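You operate a simulated robot arm through the tools that you are given. There is no shell and no other tool. Be economical: measure what you need, move in short steps, check, and stop when the job is done.

Carry out the task below with a simulated robot arm. There is one attempt and no reset: what you move stays moved.

JOB
Run about 70 mL of green powder into the small jar with the orange foot.
Fine: stand it in the turntable's pocket, turn to FILL, go by the display, turn back to LOAD; spill none, leave the other small jars.

The check looks at the end state, three seconds after you hand in, the way a careful person would. Anything else that was tipped, shoved, dropped, spilled or broken makes it a failure.

ROBOT AND FRAMES
A 7-joint arm with a two-finger parallel gripper, fixed in place. Base frame: the origin is at the foot of the arm, x ahead of it, y to its left, z up; the work surface is at about z = 8. Lengths are in mm, angles in rad, forces in N, time in s.
With the tool pointing down near the work surface it reaches from about 220 to 580 mm from the base axis. Its first joint turns from -1.152 to 1.152 rad. Payload 2.5 kg.
The TCP is the grasp point between the finger pads, 23 mm short of the fingertips. In the tool frame z runs along the fingers and y along their closing line. Largest opening 94 mm; finger width 38, thickness 10; the body of the gripper, 54 by 96 mm, starts 39 mm behind the TCP.
Orientation is that of the tool frame in the base frame, as a unit quaternion [w, x, y, z]. With the fingers straight down and closing along the base's y, the tool's x points along the base's -x, its y along +y and its z along -z.

CONTROLS
- The arm moves only by the tool drive_tool. Its arguments are lists of equal length, an entry for each row: "dp": the shift along the tool's x, y, z in m, a list of three; "delta_rot": the turn, a rotation vector about the tool's x, y, z in rad, a list of three; "jaw": the closure, from 0 (fully open) to 1 (shut). In form: {"dp": [[dx, dy, dz], ...], "delta_rot": [[ax, ay, az], ...], "jaw": [jaw, ...]}. A call has 1 to 20 rows; each row shifts and turns the commanded pose from where the row before left it, along the tool's axes as they then stand. A row lasts 0.2 s, in which the tool goes at most 50 mm and 0.15 rad; a call with a longer step from one row to the next is refused whole, and so is a gripper value outside its range. Where a pose cannot be reached the arm comes as near as it can. A force on the tool above 40 N (or 10 N above the force at the start of the call, whichever is more), or a blocked arm, ends the call early, and 0.2 s more pass. Each finger travels about 108 mm/s and halts on what it meets, pressing with about 26 N; the grip force reading is that of the motor and also rises with nothing between the fingers. The clock runs only during rows and for 0.2 s after the last one: add rows that do not move to give the fingers time. The reply holds the time, the measured pose of the TCP, the force on the tool along the base axes, the opening and the grip force, in the units named above and with some noise, with the torque about the TCP (base axes, N m) and any sound that the robot's microphone picked up, and new pictures: "views" is both (left out), scene, wrist or none.
- Cameras (640 x 400 px; columns grow to the right, rows downward): "scene" is fixed at [138.3, -429.6, 569.4]; the picture's right is [0.57, -0.82, 0.00], its down [-0.44, -0.30, -0.85] and it looks along [0.70, 0.48, -0.53] (base axes); focal length 214 px, centre (320, 200). "wrist" rides on the gripper at [86, 16, -74] in the tool frame; the picture's right is [-0.18, 0.98, 0.00], its down [-0.58, -0.11, -0.81] and it looks along [-0.79, -0.15, 0.59] (tool axes); focal length 243 px, centre (320, 200). There is no depth. A picture from a camera that has moved, and an enlarged one, comes with that camera's place and axes in the base frame and with its lens. The place of the scene camera against the robot may be out by one fixed shift of up to 25 mm in any direction.
- enlarge(camera, box): a new picture of the part [left, top, right, bottom] of that camera's present view, enlarged. No time passes.
- hand_in(): hands the job in; it is judged then, once.

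Work in short steps. Places have to be worked out from the pictures, the camera data and where the tool is seen: move nearer, look again, correct. Check each grasp and each placing, and mend what went wrong. You have 120 turns and 200 pictures in all, those below and enlarged ones among them. Open the gripper and draw the arm clear of the work before you hand the job in, unless the task says otherwise; then end with one line.

The tools are called after "Emit:" as name(argument=value, ...) on one line, values as JSON. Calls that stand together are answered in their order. drive_tool: Moves the arm, as the interface text tells. Its arguments: {"type":"object","properties":{"dp":{"type":"array","items":{"type":"array","items":{"type":"number"}}},"delta_rot":{"type":"array","items":{"type":"array","items":{"type":"number"}}},"jaw":{"type":"array","items":{"type":"number"}},"views":{"type":"string","enum":["both","scene","wrist","none"]}},"required":["dp","delta_rot","jaw"]} The other tools are called the same way: enlarge (camera, box) takes an enlarged picture of a part of a camera's view; hand_in () hands the job in.

At the start:

```text
time_s: 0.0
ee_pos: [323.0, 186.3, 484.5]
tcp_rot: [0.0, 0.0, 1.0, 0.0]
ft_force: [1.2, 0.2, 0.2]
ft_torque: [0.0, 0.0, -0.02]
finger_gap: 94.1
finger_force: 0.1
```

scene: 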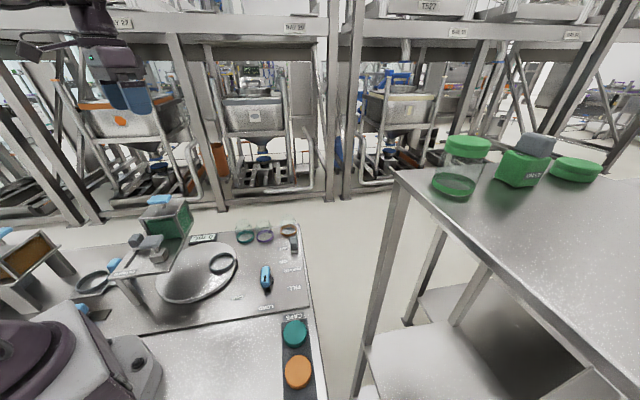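
wrist: 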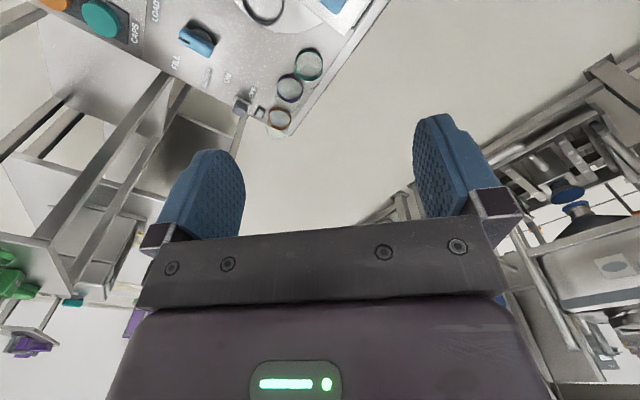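

I start by looking closer at the workbench in both views.

Emit:
enlarge(camera="scene", box=[70, 180, 330, 340])

Emit:
enlarge(camera="scene", box=[180, 210, 320, 300])

Emit:
enlarge(camera="wrist", box=[120, 0, 380, 160])

```text
2.46 times, centred on (200, 260) of scene
camera zoom: at [138.3, -429.6, 569.4], right [0.57, -0.82, 0.0], down [-0.44, -0.3, -0.85], along [0.7, 0.48, -0.53], focal length 528 px, centre (615, 52)
```

zoom: 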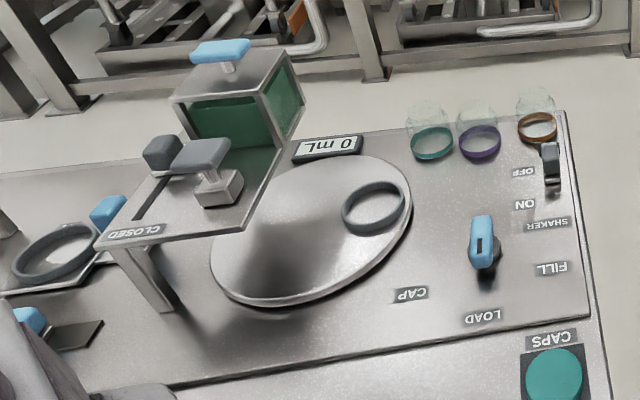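

```text
4.44 times, centred on (250, 255) of scene
camera zoom: at [138.3, -429.6, 569.4], right [0.57, -0.82, 0.0], down [-0.44, -0.3, -0.85], along [0.7, 0.48, -0.53], focal length 953 px, centre (631, -44)
```

zoom: 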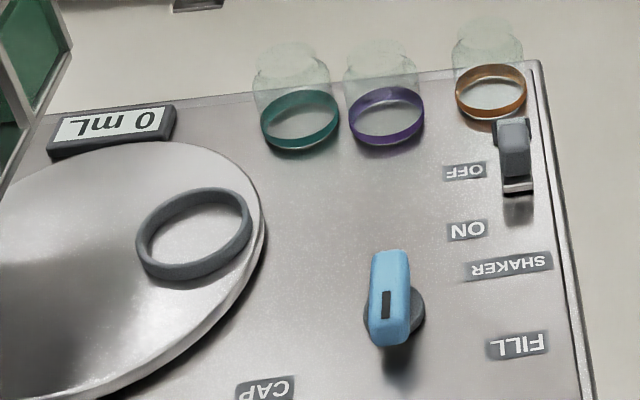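

```text
2.46 times, centred on (250, 80) of wrist
camera zoom: at [235.7, 202.6, 558.3], right [0.18, 0.98, 0.0], down [0.58, -0.11, 0.81], along [0.79, -0.15, -0.59], focal length 597 px, centre (492, 495)
```

zoom: 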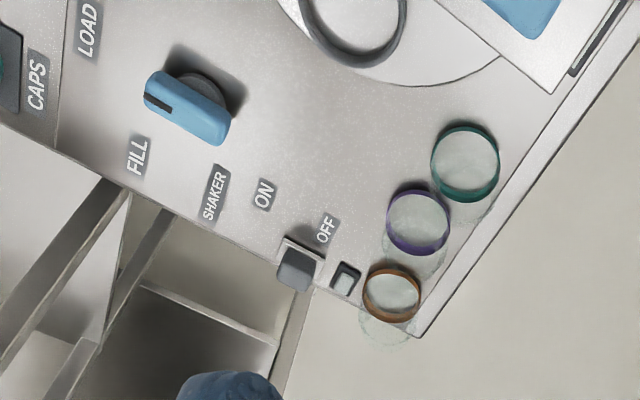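

The orange-foot jar seems to be near (590,27), and the knob, pocket, hopper gate and shaker switch are all visible. I move the tool sideways over the station to get a better wrist view.

Emit:
drive_tool(dp=[[0.01, -0.045, 0.0], [0.01, -0.045, 0.0], [0.01, -0.04, 0.0], [0.01, 0, 0.0]], delta_rot=[[0, 0, 0], [0, 0, 0], [0, 0, 0], [0, 0, 0]], jaw=[0, 0, 0, 0])

```text
time_s: 1.0
ee_pos: [280.3, 55.7, 484.1]
tcp_rot: [0.0, -0.001, 1.0, 0.0]
ft_force: [1.0, -0.1, -0.5]
ft_torque: [-0.02, 0.03, 0.0]
finger_gap: 94.2
finger_force: 0.1
camera wrist: at [194.1, 72.7, 557.3], right [0.18, 0.98, 0.0], down [0.58, -0.11, 0.81], along [0.79, -0.15, -0.59], focal length 243 px, centre (320, 200)
```

scene: 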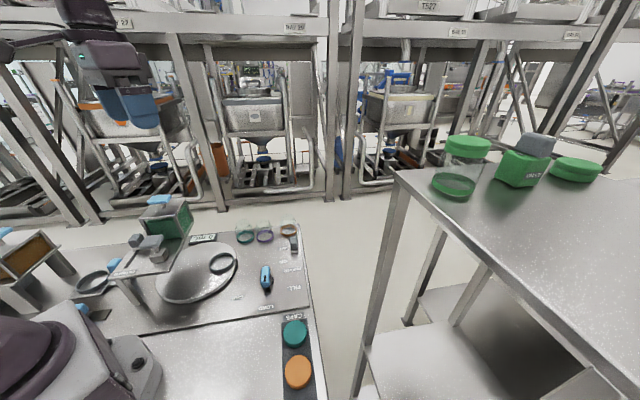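
wrist: 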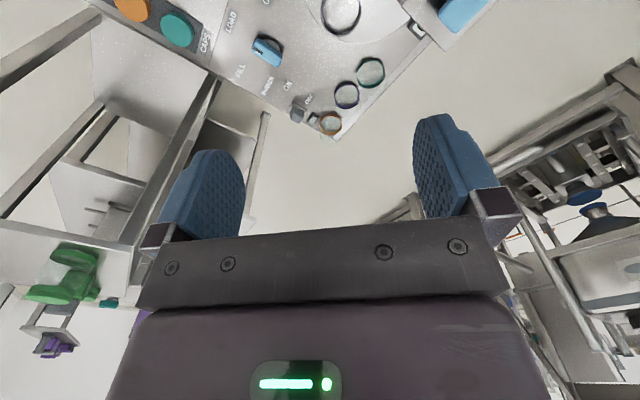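

Tilting the tool so that the wrist camera looks more steeply down at the station.

Emit:
drive_tool(dp=[[0, 0, 0], [0, 0, 0], [0, 0, 0], [0, 0, 0]], delta_rot=[[0, 0.15, 0], [0, 0.15, 0], [0, 0.15, 0], [0, 0.15, 0]], jaw=[0, 0, 0, 0], views="wrist")

```text
time_s: 2.0
ee_pos: [281.3, 60.7, 480.1]
tcp_rot: [-0.222, 0.004, 0.975, 0.009]
ft_force: [-0.2, 0.3, -0.1]
ft_torque: [-0.03, 0.0, -0.03]
finger_gap: 93.9
finger_force: 0.1
out of reach, approached as far as the arm can: row 4
camera wrist: at [235.9, 76.5, 584.6], right [0.18, 0.98, -0.07], down [0.87, -0.13, 0.47], along [0.46, -0.14, -0.88], focal length 243 px, centre (320, 200)
```

wrist: 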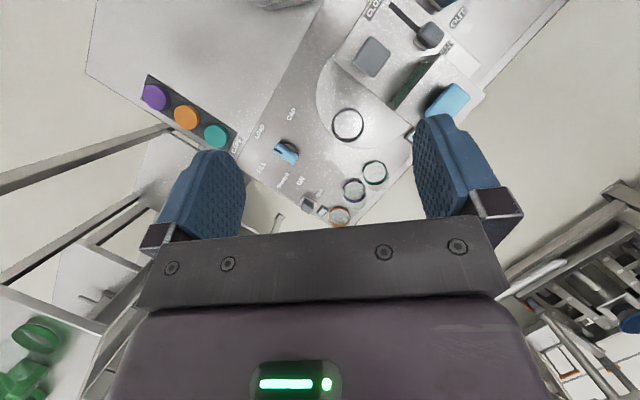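

Good overhead view. I enlarge the parts of interest.

Emit:
enlarge(camera="wrist", box=[230, 80, 430, 230])

Emit:
enlarge(camera="wrist", box=[310, 0, 510, 130])

```text
2.67 times, centred on (330, 155) of wrist
camera zoom: at [235.9, 76.5, 584.6], right [0.18, 0.98, -0.07], down [0.87, -0.13, 0.47], along [0.46, -0.14, -0.88], focal length 647 px, centre (293, 320)
```

zoom: 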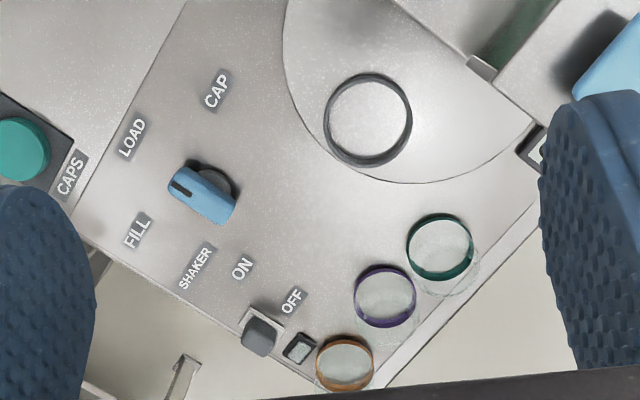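

```text
3.08 times, centred on (410, 65) of wrist
camera zoom: at [235.9, 76.5, 584.6], right [0.18, 0.98, -0.07], down [0.87, -0.13, 0.47], along [0.46, -0.14, -0.88], focal length 746 px, centre (43, 615)
```

zoom: 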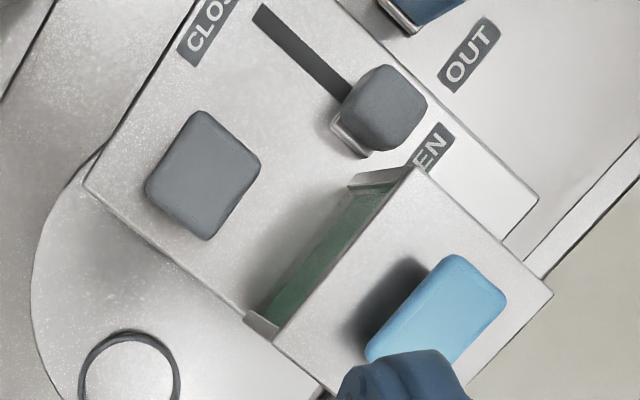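

I need to understand the hopper mechanism; enlarging the left part in the scene camera.

Emit:
enlarge(camera="scene", box=[100, 185, 220, 285])

Emit:
enlarge(camera="scene", box=[0, 210, 160, 330])

Emit:
drive_tool(dp=[[0, 0.045, 0], [0, 0.045, 0], [0, 0.045, 0], [0, 0.045, 0]], delta_rot=[[0, 0, 0], [0, 0, 0], [0, 0, 0], [0, 0, 0]], jaw=[0, 0, 0, 0], views="wrist")

```text
4.00 times, centred on (160, 235) of scene
camera zoom: at [138.3, -429.6, 569.4], right [0.57, -0.82, 0.0], down [-0.44, -0.3, -0.85], along [0.7, 0.48, -0.53], focal length 858 px, centre (960, 60)
```

zoom: 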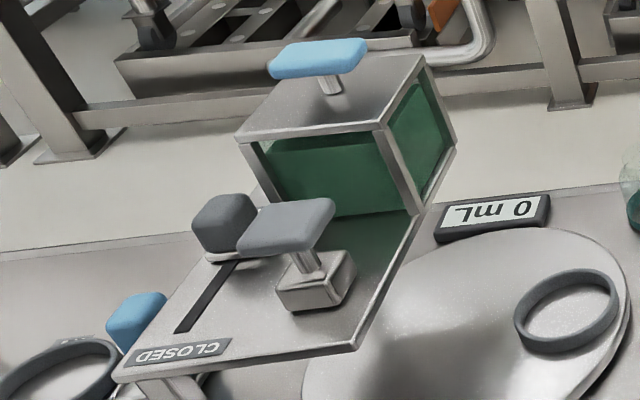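

```text
3.33 times, centred on (80, 270) of scene
camera zoom: at [138.3, -429.6, 569.4], right [0.57, -0.82, 0.0], down [-0.44, -0.3, -0.85], along [0.7, 0.48, -0.53], focal length 715 px, centre (1120, -33)
```

zoom: 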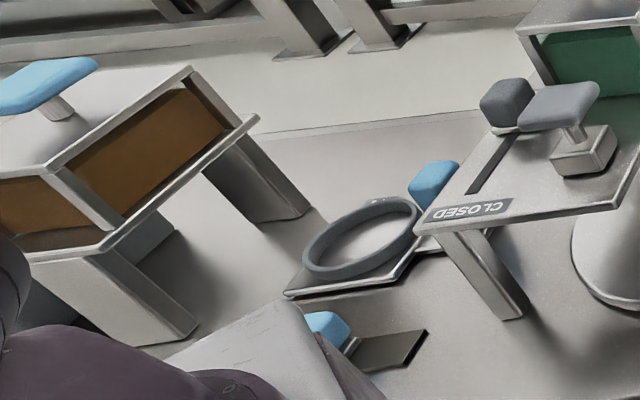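

```text
time_s: 3.0
ee_pos: [283.9, 239.0, 486.0]
tcp_rot: [-0.221, 0.004, 0.975, 0.007]
ft_force: [1.1, -0.1, 0.4]
ft_torque: [0.02, -0.05, 0.03]
finger_gap: 93.9
finger_force: 0.1
camera wrist: at [238.8, 254.7, 589.1], right [0.18, 0.98, -0.07], down [0.87, -0.13, 0.48], along [0.46, -0.14, -0.88], focal length 243 px, centre (320, 200)
```

wrist: 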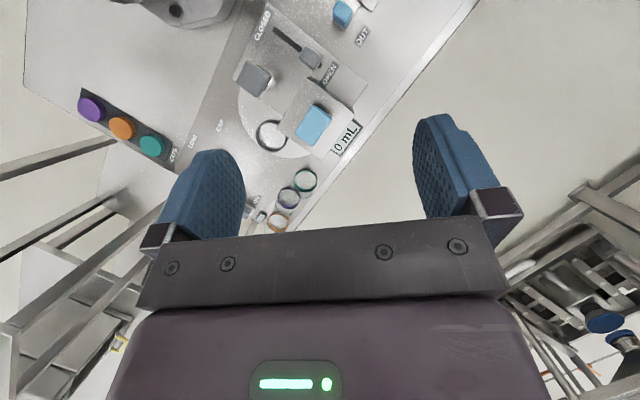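

Emit:
enlarge(camera="wrist", box=[220, 0, 400, 170])

```text
2.35 times, centred on (310, 85) of wrist
camera zoom: at [238.8, 254.7, 589.1], right [0.18, 0.98, -0.07], down [0.87, -0.13, 0.48], along [0.46, -0.14, -0.88], focal length 571 px, centre (344, 471)
```

zoom: 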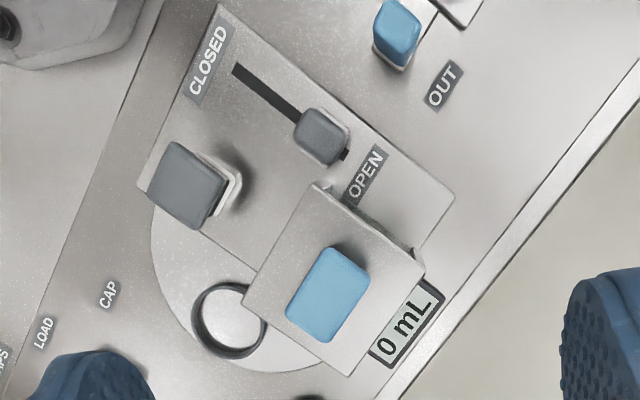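

The gate slider appears to sit at the OPEN end with no flow, so I'd like a closer look, at about (218,216,156). I straighten the tool, then yaw it 45° and view the slider from above.

Emit:
drive_tool(dp=[[0, 0, 0], [0, 0, 0], [0, 0, 0], [0.045, -0.02, 0.03], [0.045, -0.02, 0.03], [0, 0, 0.03], [0, 0, 0.03], [0, 0, 0]], delta_rot=[[0, -0.15, 0], [0, -0.15, 0], [0, -0.146, 0], [0, 0, -0.15], [0, 0, -0.15], [0, 0, -0.15], [0, 0, -0.15], [0, 0, -0.15]], jaw=[0, 0, 0, 0, 0, 0, 0, 0])

```text
refused: row 4 steps farther than a row can; nothing moved
```

Emit:
drive_tool(dp=[[0, 0, 0], [0, 0, 0], [0, 0, 0], [0.035, -0.01, 0.03], [0.035, -0.01, 0.03], [0.02, -0.01, 0.03], [0, 0, 0.03], [0, 0, 0]], delta_rot=[[0, -0.15, 0], [0, -0.15, 0], [0, -0.146, 0], [0, 0, -0.15], [0, 0, -0.15], [0, 0, -0.15], [0, 0, -0.15], [0, 0, -0.15]], jaw=[0, 0, 0, 0, 0, 0, 0, 0])

```text
time_s: 4.8
ee_pos: [199.7, 203.4, 363.0]
tcp_rot: [0.003, -0.362, 0.932, 0.006]
ft_force: [0.2, 0.2, 0.0]
ft_torque: [-0.01, -0.03, 0.01]
finger_gap: 94.3
finger_force: 0.1
camera wrist: at [124.2, 155.9, 435.6], right [-0.53, 0.85, 0.01], down [0.5, 0.3, 0.81], along [0.69, 0.43, -0.58], focal length 243 px, centre (320, 200)
```

scene: 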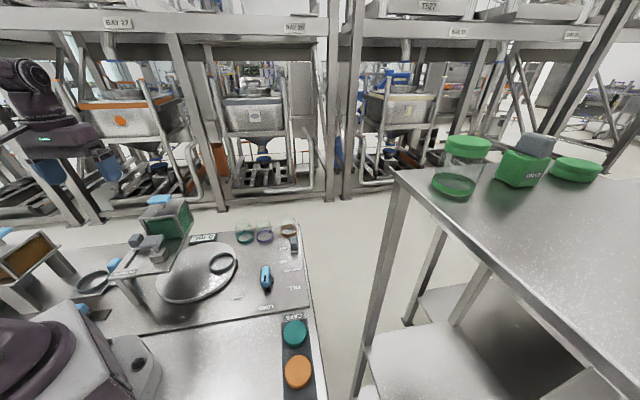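
wrist: 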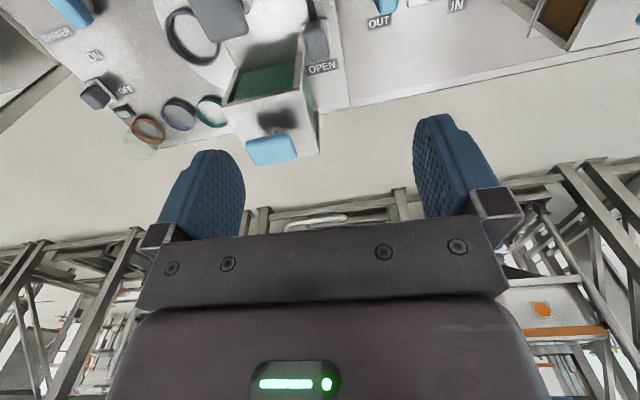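

Emit:
enlarge(camera="wrist", box=[190, 0, 390, 125])

Emit:
drive_tool(dp=[[0, 0, 0], [0, 0, 0], [0, 0, 0], [0, 0, 0]], delta_rot=[[0, 0.15, 0], [0, 0.15, 0], [0, 0.15, 0], [0, 0.15, 0]], jaw=[0, 0, 0, 0], views="wrist")

```text
3.20 times, centred on (290, 62) of wrist
camera zoom: at [124.2, 155.9, 435.6], right [-0.53, 0.85, 0.01], down [0.5, 0.3, 0.81], along [0.69, 0.43, -0.58], focal length 776 px, centre (416, 640)
```

zoom: 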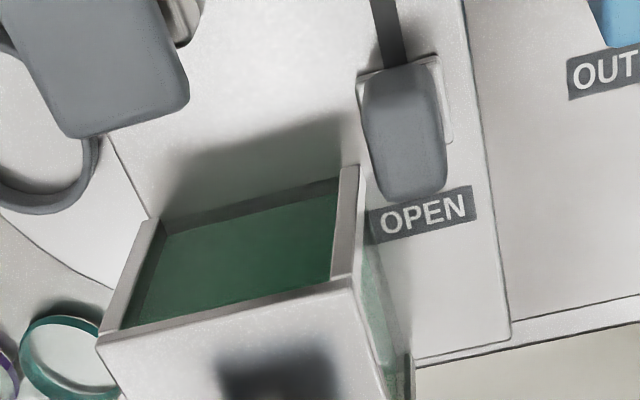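

```text
time_s: 5.8
ee_pos: [199.8, 204.0, 362.5]
tcp_rot: [-0.274, -0.347, 0.891, -0.101]
ft_force: [-0.5, 0.5, -0.2]
ft_torque: [0.0, -0.03, -0.01]
finger_gap: 94.0
finger_force: 0.1
camera wrist: at [166.2, 194.3, 472.3], right [-0.55, 0.83, -0.09], down [0.76, 0.55, 0.34], along [0.34, 0.12, -0.93], focal length 243 px, centre (320, 200)
```

wrist: 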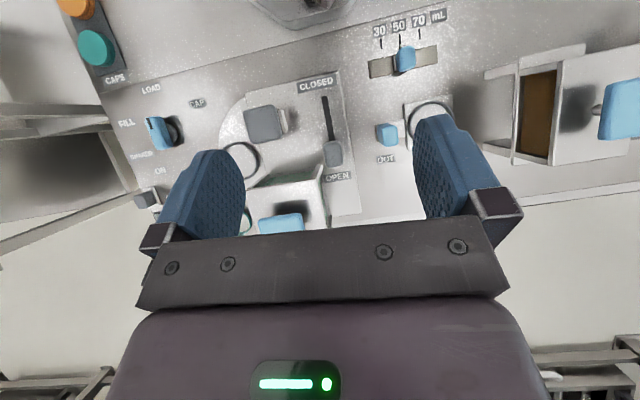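

Emit:
enlarge(camera="wrist", box=[230, 50, 390, 230])

Emit:
enlarge(camera="wrist", box=[340, 0, 640, 180])

```text
2.22 times, centred on (310, 140) of wrist
camera zoom: at [166.2, 194.3, 472.3], right [-0.55, 0.83, -0.09], down [0.76, 0.55, 0.34], along [0.34, 0.12, -0.93], focal length 539 px, centre (342, 333)
```

zoom: 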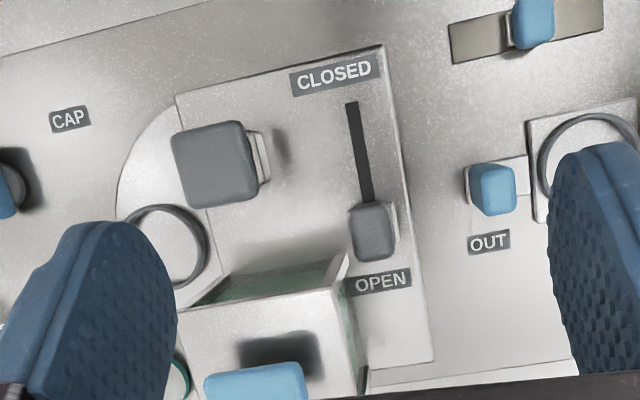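

```text
2.13 times, centred on (490, 90) of wrist
camera zoom: at [166.2, 194.3, 472.3], right [-0.55, 0.83, -0.09], down [0.76, 0.55, 0.34], along [0.34, 0.12, -0.93], focal length 518 px, centre (-43, 435)
```

zoom: 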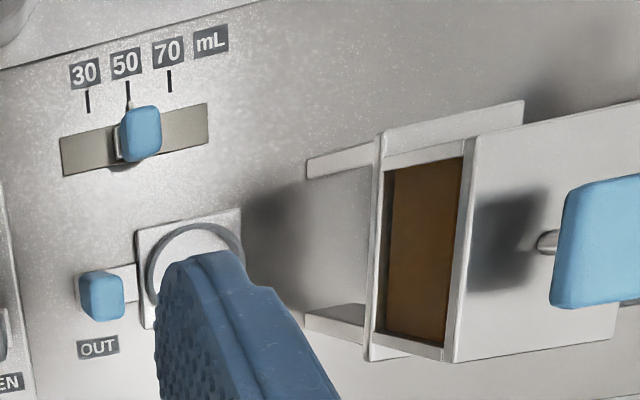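

The slider is at the OPEN end, so I'll close the gate first, before anything turns. I tilt the tool to lean away from the hopper and move to a pre-grasp pose above the slider.

Emit:
drive_tool(dp=[[0, 0, 0], [0, 0, 0], [0, 0, 0], [0, 0, 0], [0, 0, 0], [0, 0, 0], [0.016, -0.002, 0.037], [0.016, -0.002, 0.037], [0.015, -0.001, 0.036]], delta_rot=[[0, -0.15, 0], [0, -0.15, 0], [0, -0.15, 0], [0, -0.14, 0], [0, -0.15, 0], [0, -0.15, 0], [0, 0, -0.03], [0, 0, 0], [0, 0, 0]], jaw=[0, 0, 0, 0, 0, 0, 0.2, 0.3, 0.3])

```text
time_s: 7.8
ee_pos: [191.7, 193.2, 243.4]
tcp_rot: [0.139, -0.37, 0.917, 0.055]
ft_force: [-0.2, 0.2, -0.3]
ft_torque: [-0.01, 0.01, -0.01]
finger_gap: 65.7
finger_force: 0.1
camera wrist: at [106.0, 132.1, 288.3], right [-0.56, 0.83, 0.05], down [0.3, 0.14, 0.94], along [0.77, 0.54, -0.33], focal length 243 px, centre (320, 200)
```

scene: 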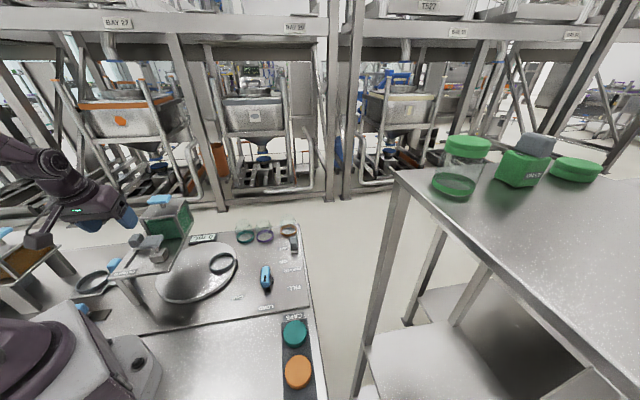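
wrist: 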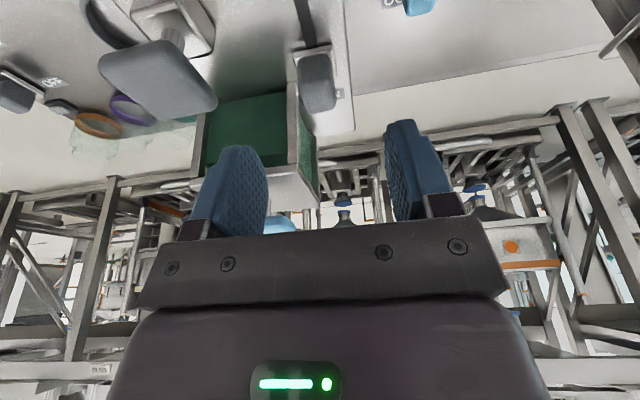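

Emit:
enlarge(camera="wrist", box=[80, 0, 400, 200])

```text
2.00 times, centred on (240, 100) of wrist
camera zoom: at [106.0, 132.1, 288.3], right [-0.56, 0.83, 0.05], down [0.3, 0.14, 0.94], along [0.77, 0.54, -0.33], focal length 485 px, centre (480, 400)
```

zoom: 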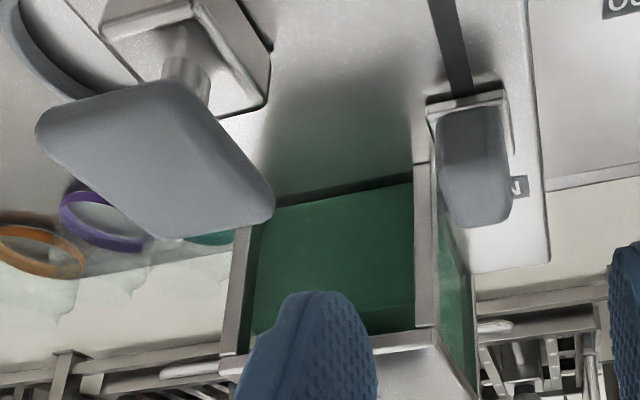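

Slider is at about progress 303 along the slot, with the hopper face just beyond. I descend part way along the tool axis with a narrower opening, then check.

Emit:
drive_tool(dp=[[0.0025, -0.001, 0.03], [0.0025, -0.0015, 0.03], [0, 0, 0]], delta_rot=[[0, 0, 0], [0, 0, 0], [0, 0, 0]], jaw=[0.47, 0.47, 0.47])

Emit:
enlarge(camera="scene", box=[80, 170, 240, 290])

Emit:
enlarge(camera="wrist", box=[160, 50, 480, 250])

```text
time_s: 8.6
ee_pos: [203.6, 200.1, 184.6]
tcp_rot: [0.139, -0.37, 0.917, 0.056]
ft_force: [0.1, -0.4, 0.2]
ft_torque: [0.0, -0.02, -0.01]
finger_gap: 49.7
finger_force: 0.0
camera wrist: at [116.8, 138.7, 229.8], right [-0.56, 0.83, 0.06], down [0.3, 0.14, 0.94], along [0.77, 0.54, -0.33], focal length 243 px, centre (320, 200)
```

scene: 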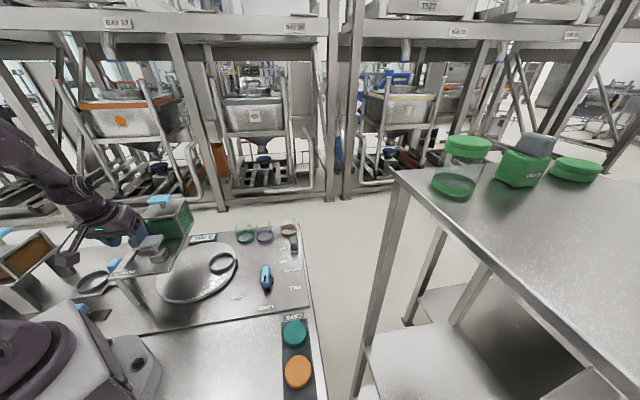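
wrist: 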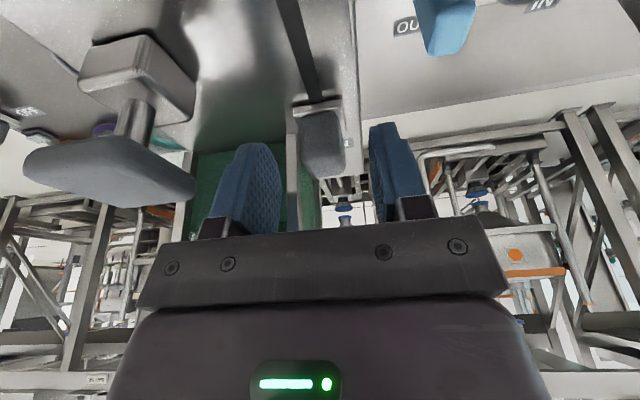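

```text
3.33 times, centred on (160, 230) of scene
camera zoom: at [138.3, -429.6, 569.4], right [0.57, -0.82, 0.0], down [-0.44, -0.3, -0.85], along [0.7, 0.48, -0.53], focal length 715 px, centre (853, 100)
```

zoom: 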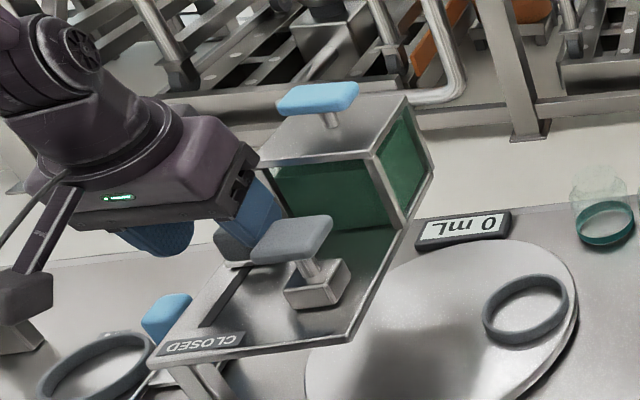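

```text
2.00 times, centred on (320, 150) of wrist
camera zoom: at [116.8, 138.7, 229.8], right [-0.56, 0.83, 0.06], down [0.3, 0.14, 0.94], along [0.77, 0.54, -0.33], focal length 485 px, centre (320, 300)
```

zoom: 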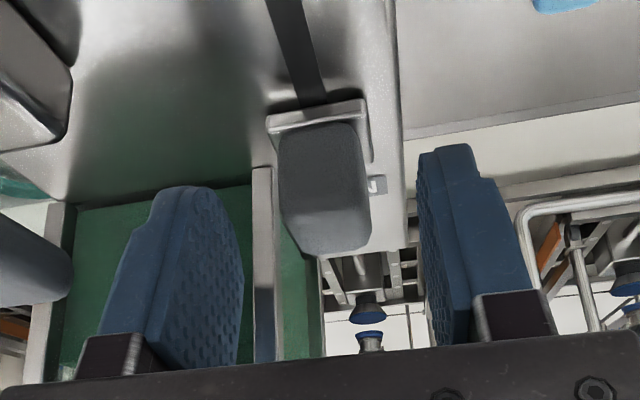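

The slider block spans about progress 290–316 with its top at z≈165. I go straight down ~19 mm, with the fingers on the block's near half, and close gently.

Emit:
drive_tool(dp=[[0.003, 0, 0.0095], [0.0028, 0, 0.0092], [0, 0, 0]], delta_rot=[[0, 0, 0], [0, 0, 0], [0, 0, 0]], jaw=[0.47, 0.47, 0.47], views="none")

Emit:
enlarge(camera="wrist", box=[160, 50, 480, 250])

Emit:
enlarge(camera="scene", box=[80, 190, 200, 280])

```text
time_s: 9.4
ee_pos: [203.0, 199.0, 166.1]
tcp_rot: [0.139, -0.37, 0.917, 0.056]
ft_force: [1.0, 0.0, 0.5]
ft_torque: [-0.01, -0.01, -0.01]
finger_gap: 49.9
finger_force: 0.1
```

```text
2.00 times, centred on (320, 150) of wrist
camera zoom: at [117.3, 137.6, 210.8], right [-0.56, 0.83, 0.06], down [0.3, 0.14, 0.94], along [0.77, 0.54, -0.33], focal length 485 px, centre (320, 300)
```

zoom: 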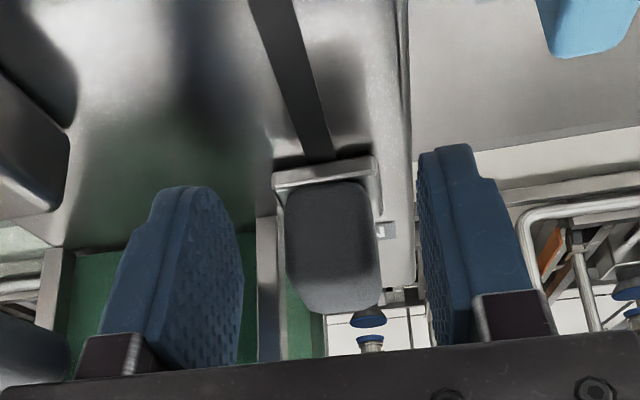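

```text
4.44 times, centred on (140, 235) of scene
camera zoom: at [138.3, -429.6, 569.4], right [0.57, -0.82, 0.0], down [-0.44, -0.3, -0.85], along [0.7, 0.48, -0.53], focal length 953 px, centre (1120, 44)
```

zoom: 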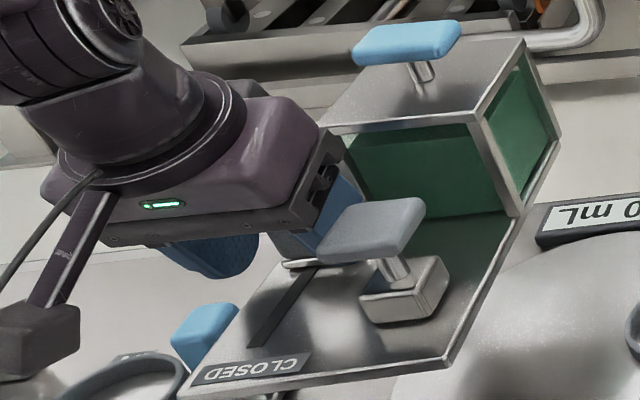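

The block is centred between the fingers; closing on it.

Emit:
drive_tool(dp=[[0.001, 0, 0.003], [0, 0, 0], [0, 0, 0]], delta_rot=[[0, 0, 0], [0, 0, 0], [0, 0, 0]], jaw=[0.6, 0.8, 0.8], views="none")

Emit:
enlarge(camera="wrist", box=[160, 50, 480, 250])

```text
time_s: 10.2
ee_pos: [202.0, 199.7, 162.6]
tcp_rot: [0.139, -0.373, 0.915, 0.058]
ft_force: [-16.1, 13.0, 5.2]
ft_torque: [-0.01, -0.22, 0.77]
finger_gap: 23.5
finger_force: 44.8
```

```text
2.00 times, centred on (320, 150) of wrist
camera zoom: at [117.2, 137.9, 207.6], right [-0.56, 0.83, 0.06], down [0.3, 0.14, 0.94], along [0.77, 0.55, -0.33], focal length 485 px, centre (320, 300)
```

zoom: 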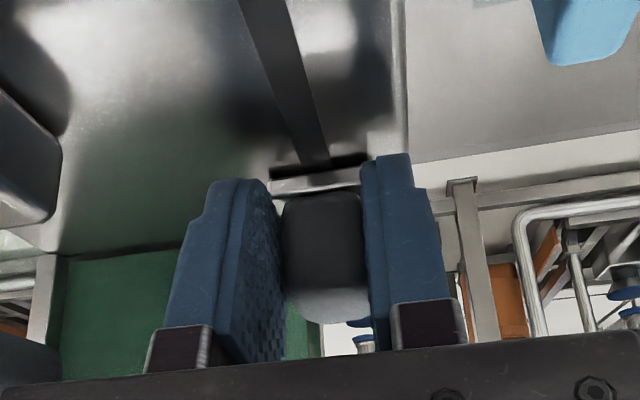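

Gripped (23.5 mm), with some lateral load. I relieve it and slide toward CLOSED in a first small move.

Emit:
drive_tool(dp=[[0, 0.002, 0], [0.0048, 0, -0.0015], [0.0048, 0, -0.0015], [0, 0, 0]], delta_rot=[[0, 0, 0], [0, 0, 0], [0, 0, 0], [0, 0, 0]], jaw=[0.8, 0.8, 0.8, 0.8], views="none")

Emit:
enlarge(camera="wrist", box=[160, 50, 480, 250])

```text
time_s: 11.2
ee_pos: [196.9, 193.8, 162.5]
tcp_rot: [0.14, -0.369, 0.917, 0.057]
ft_force: [0.8, -0.2, 32.8]
ft_torque: [-0.11, -0.07, 0.76]
finger_gap: 23.6
finger_force: 45.6
```

```text
2.00 times, centred on (320, 150) of wrist
camera zoom: at [110.2, 132.6, 207.2], right [-0.55, 0.83, 0.06], down [0.3, 0.14, 0.94], along [0.78, 0.54, -0.33], focal length 485 px, centre (320, 300)
```

zoom: 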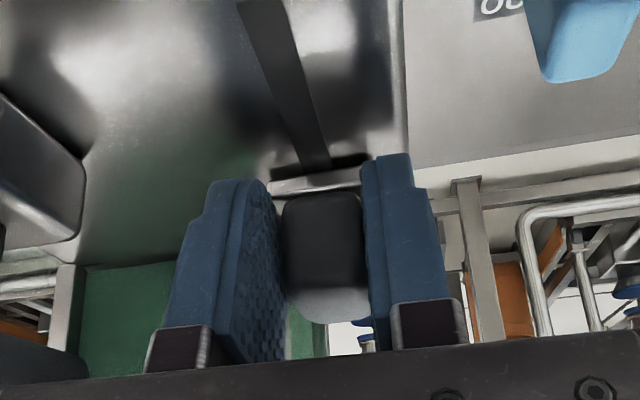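

The slider follows. Upward force is 33 N, so I raise the command slightly and continue toward CLOSED.

Emit:
drive_tool(dp=[[-0.0009, 0, -0.0025], [0.0048, 0, -0.0015], [0.0048, 0, -0.0015], [0, 0, 0]], delta_rot=[[0, 0, 0], [0, 0, 0], [0, 0, 0], [0, 0, 0]], jaw=[0.8, 0.8, 0.8, 0.8], views="none")

```text
time_s: 12.2
ee_pos: [194.7, 190.6, 162.8]
tcp_rot: [0.134, -0.37, 0.918, 0.053]
ft_force: [3.7, -4.0, -36.0]
ft_torque: [-0.45, 0.45, 0.6]
finger_gap: 23.8
finger_force: 45.1
out of reach, approached as far as the arm can: row 2, 3
```

The tilt puts the arm out of reach farther in. I release, raise a little and bring the tool vertical.

Emit:
drive_tool(dp=[[0, 0, 0], [0, 0, 0], [-0.003, 0, -0.01], [0, 0, 0], [0, 0, 0], [0, 0, 0]], delta_rot=[[0, 0, 0], [0, 0, 0], [0, 0, 0], [0, 0.14, 0], [0, 0.14, 0], [0, 0, 0]], jaw=[0.47, 0.47, 0.47, 0.47, 0.47, 0.47], views="wrist")

Emit:
enlarge(camera="wrist", box=[160, 50, 480, 250])

```text
time_s: 13.6
ee_pos: [195.9, 192.2, 175.0]
tcp_rot: [0.008, -0.375, 0.927, 0.004]
ft_force: [-0.5, 0.5, 0.4]
ft_torque: [0.0, 0.03, -0.01]
finger_gap: 49.7
finger_force: 0.1
camera wrist: at [121.2, 143.1, 246.9], right [-0.55, 0.84, 0.0], down [0.48, 0.31, 0.82], along [0.68, 0.45, -0.58], focal length 243 px, centre (320, 200)
```

wrist: 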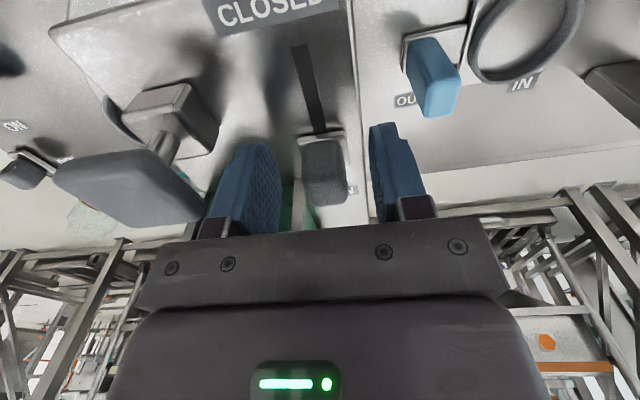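

```text
2.00 times, centred on (320, 150) of wrist
camera zoom: at [121.2, 143.1, 246.9], right [-0.55, 0.84, 0.0], down [0.48, 0.31, 0.82], along [0.68, 0.45, -0.58], focal length 485 px, centre (320, 300)
```

zoom: 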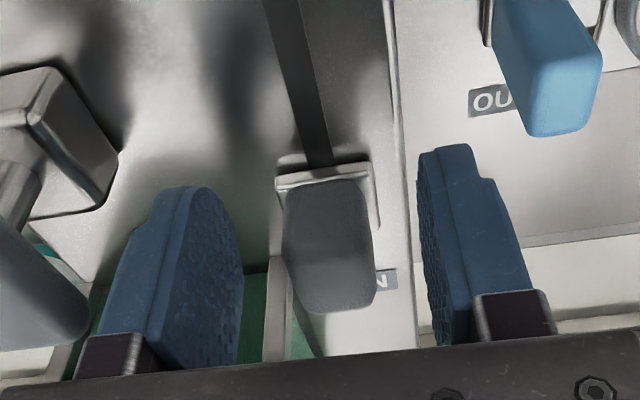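

Slider centre is now near (205,202). I move over its near half, vertical, lower and grip.

Emit:
drive_tool(dp=[[-0.004, 0.001, 0.005], [-0.0035, 0, 0.007], [0, 0, 0], [0, 0, 0], [0, 0, 0]], delta_rot=[[0, 0, 0], [0, 0, 0], [0, 0, 0], [0, 0, 0], [0, 0, 0]], jaw=[0.47, 0.47, 0.47, 0.8, 0.8], views="none")

Emit:
enlarge(camera="wrist", box=[160, 50, 480, 250])

```text
time_s: 14.8
ee_pos: [200.8, 198.3, 162.1]
tcp_rot: [0.008, -0.375, 0.927, 0.003]
ft_force: [12.8, -11.4, -3.4]
ft_torque: [0.22, -0.26, 1.03]
finger_gap: 23.9
finger_force: 44.9
```

```text
2.00 times, centred on (320, 150) of wrist
camera zoom: at [127.1, 148.5, 234.7], right [-0.55, 0.83, 0.0], down [0.48, 0.32, 0.82], along [0.68, 0.45, -0.58], focal length 485 px, centre (320, 300)
```

zoom: 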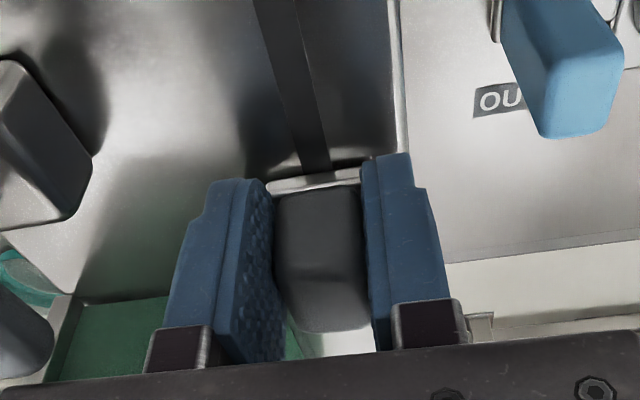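

Emit:
drive_tool(dp=[[0.005, -0.001, 0], [0.005, 0, -0.0001], [0.005, 0, -0.0001], [0.005, 0, -0.0001], [0, 0, 0]], delta_rot=[[0, 0, 0], [0, 0, 0], [0, 0, 0], [0, 0, 0], [0, 0, 0]], jaw=[0.8, 0.8, 0.8, 0.8, 0.8], views="none")

Emit:
enlarge(camera="wrist", box=[160, 0, 480, 200])

```text
time_s: 16.0
ee_pos: [187.3, 183.2, 162.0]
tcp_rot: [0.009, -0.375, 0.927, 0.004]
ft_force: [13.7, -13.0, 2.0]
ft_torque: [-0.64, 0.33, 1.1]
finger_gap: 23.6
finger_force: 45.4
```

```text
2.00 times, centred on (320, 100) of wrist
camera zoom: at [112.4, 133.8, 234.8], right [-0.55, 0.84, 0.0], down [0.48, 0.31, 0.82], along [0.68, 0.45, -0.58], focal length 485 px, centre (320, 400)
```

zoom: 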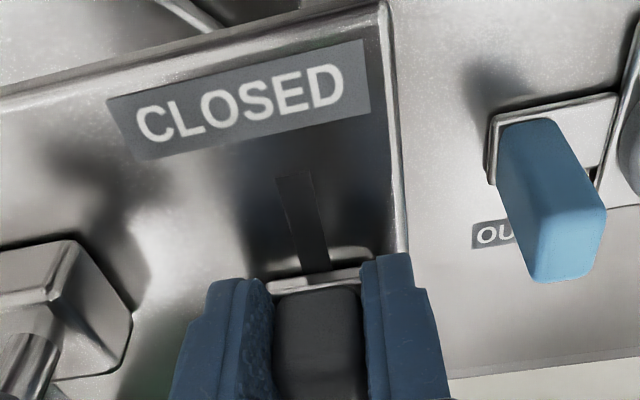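

Emit:
drive_tool(dp=[[0.005, -0.001, 0], [0.005, -0.0005, -0.0001], [0.005, 0, -0.0001], [0.005, 0, -0.0001], [0, 0, 0]], delta_rot=[[0, 0, 0], [0, 0, 0], [0, 0, 0], [0, 0, 0], [0, 0, 0]], jaw=[0.8, 0.8, 0.8, 0.8, 0.8], views="none")

Emit:
enlarge(camera="wrist", box=[160, 0, 480, 200])

```text
time_s: 17.2
ee_pos: [173.7, 169.7, 163.8]
tcp_rot: [0.012, -0.375, 0.927, 0.006]
ft_force: [20.4, 7.7, -29.7]
ft_torque: [-0.13, -0.3, 1.05]
finger_gap: 23.6
finger_force: 45.5
```

```text
2.00 times, centred on (320, 100) of wrist
camera zoom: at [99.3, 120.4, 234.6], right [-0.55, 0.83, 0.01], down [0.48, 0.31, 0.82], along [0.68, 0.45, -0.57], focal length 485 px, centre (320, 400)
```

zoom: 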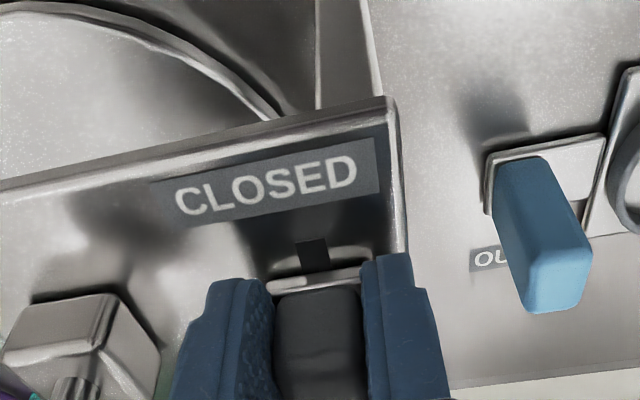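

Nearly closed, but the arm is at its inner reach. I release and regrip the slider ~15 mm farther out, to finish the stroke.

Emit:
drive_tool(dp=[[0, 0, 0], [0, 0, 0], [0, 0, -0.01], [-0.008, 0.001, 0], [-0.008, 0, 0.004], [0, 0, 0.006], [0, 0, 0], [0, 0, 0]], delta_rot=[[0, 0, 0], [0, 0, 0], [0, 0, 0], [0, 0, 0], [0, 0, 0], [0, 0, 0], [0, 0, 0], [0, 0, 0]], jaw=[0.5, 0.5, 0.5, 0.5, 0.5, 0.5, 0.8, 0.8], views="none")

Emit:
enlarge(camera="wrist", box=[160, 0, 480, 200])

```text
time_s: 19.0
ee_pos: [185.2, 180.1, 163.2]
tcp_rot: [0.01, -0.376, 0.927, 0.002]
ft_force: [13.3, -11.5, 2.5]
ft_torque: [-0.14, 0.13, 1.64]
finger_gap: 23.7
finger_force: 44.8
```

```text
2.00 times, centred on (320, 100) of wrist
camera zoom: at [110.2, 131.1, 236.1], right [-0.55, 0.83, 0.0], down [0.48, 0.32, 0.82], along [0.68, 0.45, -0.58], focal length 485 px, centre (320, 400)
```

zoom: 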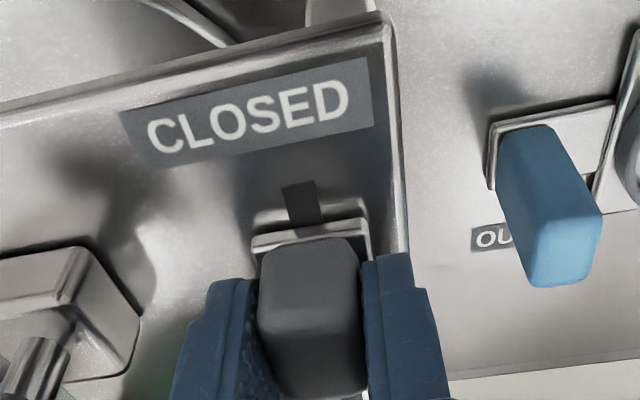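

Emit:
drive_tool(dp=[[0.004, -0.001, 0], [0.004, 0, -0.0001], [0.004, 0, -0.0001], [0, 0, 0]], delta_rot=[[0, 0, 0], [0, 0, 0], [0, 0, 0], [0, 0, 0]], jaw=[0.8, 0.8, 0.8, 0.8], views="none")

Emit:
enlarge(camera="wrist", box=[160, 0, 480, 200])

```text
time_s: 20.0
ee_pos: [180.6, 176.2, 165.9]
tcp_rot: [0.019, -0.375, 0.927, 0.009]
ft_force: [31.3, 17.1, 11.5]
ft_torque: [0.01, -0.54, 1.46]
finger_gap: 23.8
finger_force: 45.1
```

```text
2.00 times, centred on (320, 100) of wrist
camera zoom: at [104.9, 126.0, 235.8], right [-0.55, 0.84, 0.01], down [0.47, 0.3, 0.83], along [0.69, 0.46, -0.56], focal length 485 px, centre (320, 400)
```

zoom: 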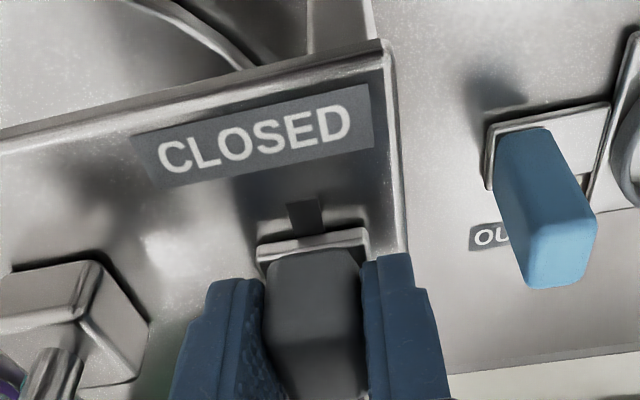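

End stop felt (34 N), which matches a symmetric slot: the gate is closed. I release, rise and verify.

Emit:
drive_tool(dp=[[0, 0, 0], [0, 0, 0], [0, 0, -0.03], [0, 0, -0.04], [0, 0, -0.045], [0, 0, -0.045]], delta_rot=[[0, 0, 0], [0, 0, 0], [0, 0, 0], [0, 0, 0], [0, 0, 0], [0, 0, 0]], jaw=[0.5, 0.4, 0.3, 0.1, 0, 0], views="wrist")

Emit:
enlarge(camera="scene", box=[80, 170, 240, 290])

```text
time_s: 21.4
ee_pos: [173.6, 168.9, 323.3]
tcp_rot: [0.009, -0.374, 0.927, 0.004]
ft_force: [-0.7, 0.0, 0.5]
ft_torque: [0.01, 0.03, 0.0]
finger_gap: 94.1
finger_force: 0.0
camera wrist: at [99.6, 119.4, 395.1], right [-0.55, 0.84, 0.0], down [0.48, 0.31, 0.82], along [0.68, 0.45, -0.58], focal length 243 px, centre (320, 200)
```

wrist: 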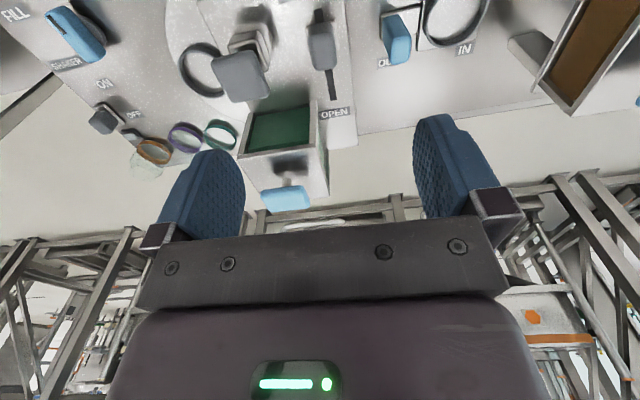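

```text
3.33 times, centred on (160, 230) of scene
camera zoom: at [138.3, -429.6, 569.4], right [0.57, -0.82, 0.0], down [-0.44, -0.3, -0.85], along [0.7, 0.48, -0.53], focal length 715 px, centre (853, 100)
```

zoom: 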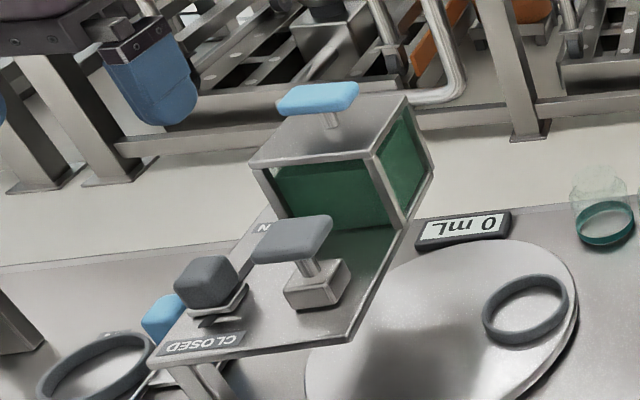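

Gate confirmed closed. I now go toward the orange-foot jar: yaw back to 0 and travel at height.

Emit:
drive_tool(dp=[[0, 0, 0], [0, 0, 0], [0, 0, 0], [0, 0, 0], [0, 0, 0], [0, 0, 0], [-0.0425, -0.0175, 0], [-0.0425, -0.0175, 0], [-0.0425, -0.0175, 0], [-0.0425, -0.0175, 0], [-0.0425, -0.0175, 0], [-0.0425, -0.0175, 0], [-0.0425, -0.0175, 0], [-0.03, -0.0175, 0]], delta_rot=[[0, -0.01, 0.13], [0, -0.01, 0.13], [0, 0, 0.13], [0, 0, 0.13], [0, 0, 0.13], [0, 0, 0.116], [0, 0, 0], [0, 0, 0], [0, 0, 0], [0, 0, 0], [0, 0, 0], [0, 0, 0], [0, 0, 0], [0, 0, 0]], jaw=[0, 0, 0, 0, 0, 0, 0, 0, 0, 0, 0, 0, 0, 0], views="wrist")

```text
time_s: 24.4
ee_pos: [502.5, 30.2, 328.2]
tcp_rot: [0.015, -0.001, 1.0, 0.013]
ft_force: [-0.2, -1.3, 0.8]
ft_torque: [0.0, -0.01, -0.02]
finger_gap: 93.9
finger_force: 0.1
camera wrist: at [413.4, 43.8, 400.1], right [0.18, 0.98, 0.03], down [0.56, -0.13, 0.82], along [0.81, -0.13, -0.57], focal length 243 px, centre (320, 200)
```

wrist: 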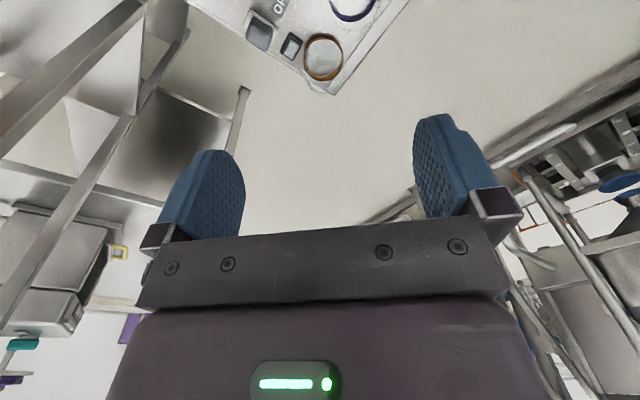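

Jar confirmed at about (590,29). I correct the slight tilt and descend toward it in stages.

Emit:
drive_tool(dp=[[-0.02, 0, 0.03], [-0.02, 0, 0.035], [-0.02, 0, 0.035], [-0.017, 0, 0.035], [-0.01, 0, 0.035], [0, 0, 0.02]], delta_rot=[[0.026, 0.03, 0], [0, 0, 0], [0, 0, 0], [0, 0, 0], [0, 0, 0], [0, 0, 0]], jaw=[0, 0, 0, 0, 0, 0])

```text
time_s: 25.8
ee_pos: [589.9, 32.2, 141.1]
tcp_rot: [0.0, -0.001, 1.0, 0.0]
ft_force: [-0.3, 0.0, 0.8]
ft_torque: [0.02, -0.04, -0.03]
finger_gap: 94.0
finger_force: 0.0
camera wrist: at [502.5, 48.2, 214.3], right [0.18, 0.98, 0.0], down [0.58, -0.11, 0.81], along [0.79, -0.15, -0.59], focal length 243 px, centre (320, 200)
```

scene: 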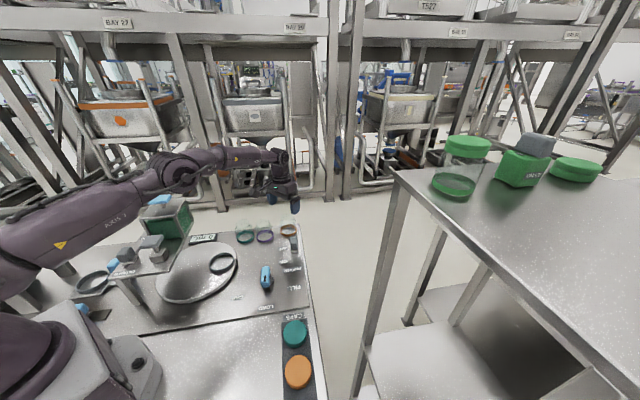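
wrist: 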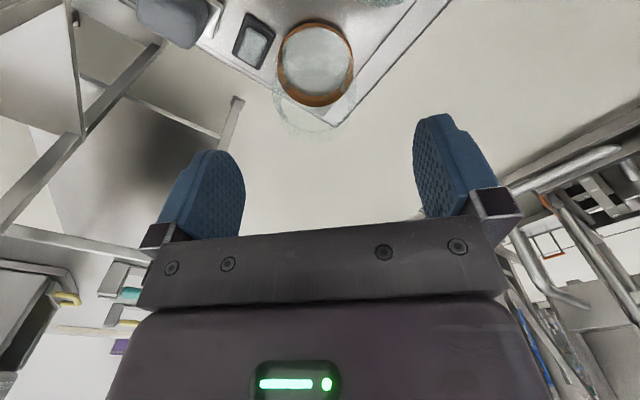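

Emit:
enlarge(camera="wrist", box=[200, 0, 440, 150])

Emit:
enlarge(camera="scene", box=[225, 180, 325, 280])

```text
2.67 times, centred on (320, 75) of wrist
camera zoom: at [502.5, 48.2, 214.3], right [0.18, 0.98, 0.0], down [0.58, -0.11, 0.81], along [0.79, -0.15, -0.59], focal length 647 px, centre (320, 533)
```

zoom: 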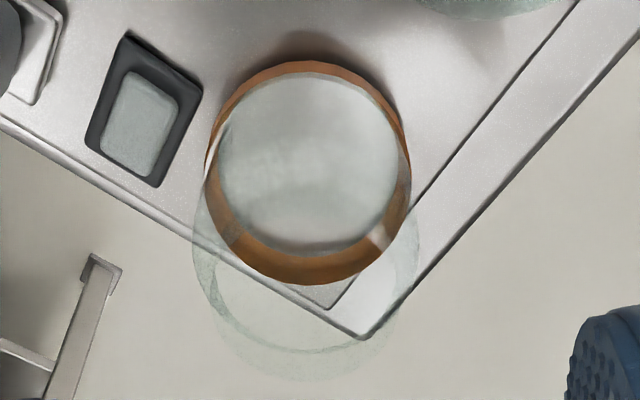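

```text
4.00 times, centred on (275, 230) of scene
camera zoom: at [138.3, -429.6, 569.4], right [0.57, -0.82, 0.0], down [-0.44, -0.3, -0.85], along [0.7, 0.48, -0.53], focal length 858 px, centre (500, 80)
```

zoom: 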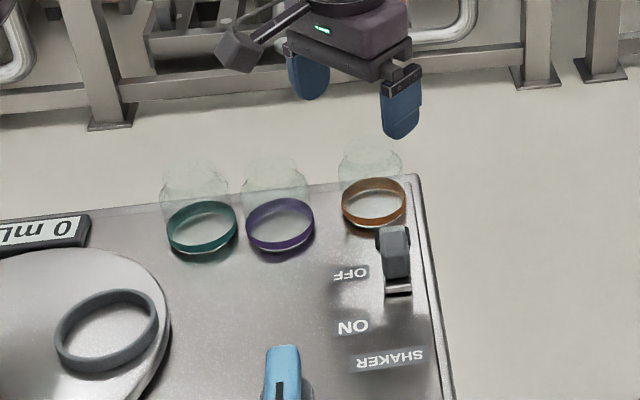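

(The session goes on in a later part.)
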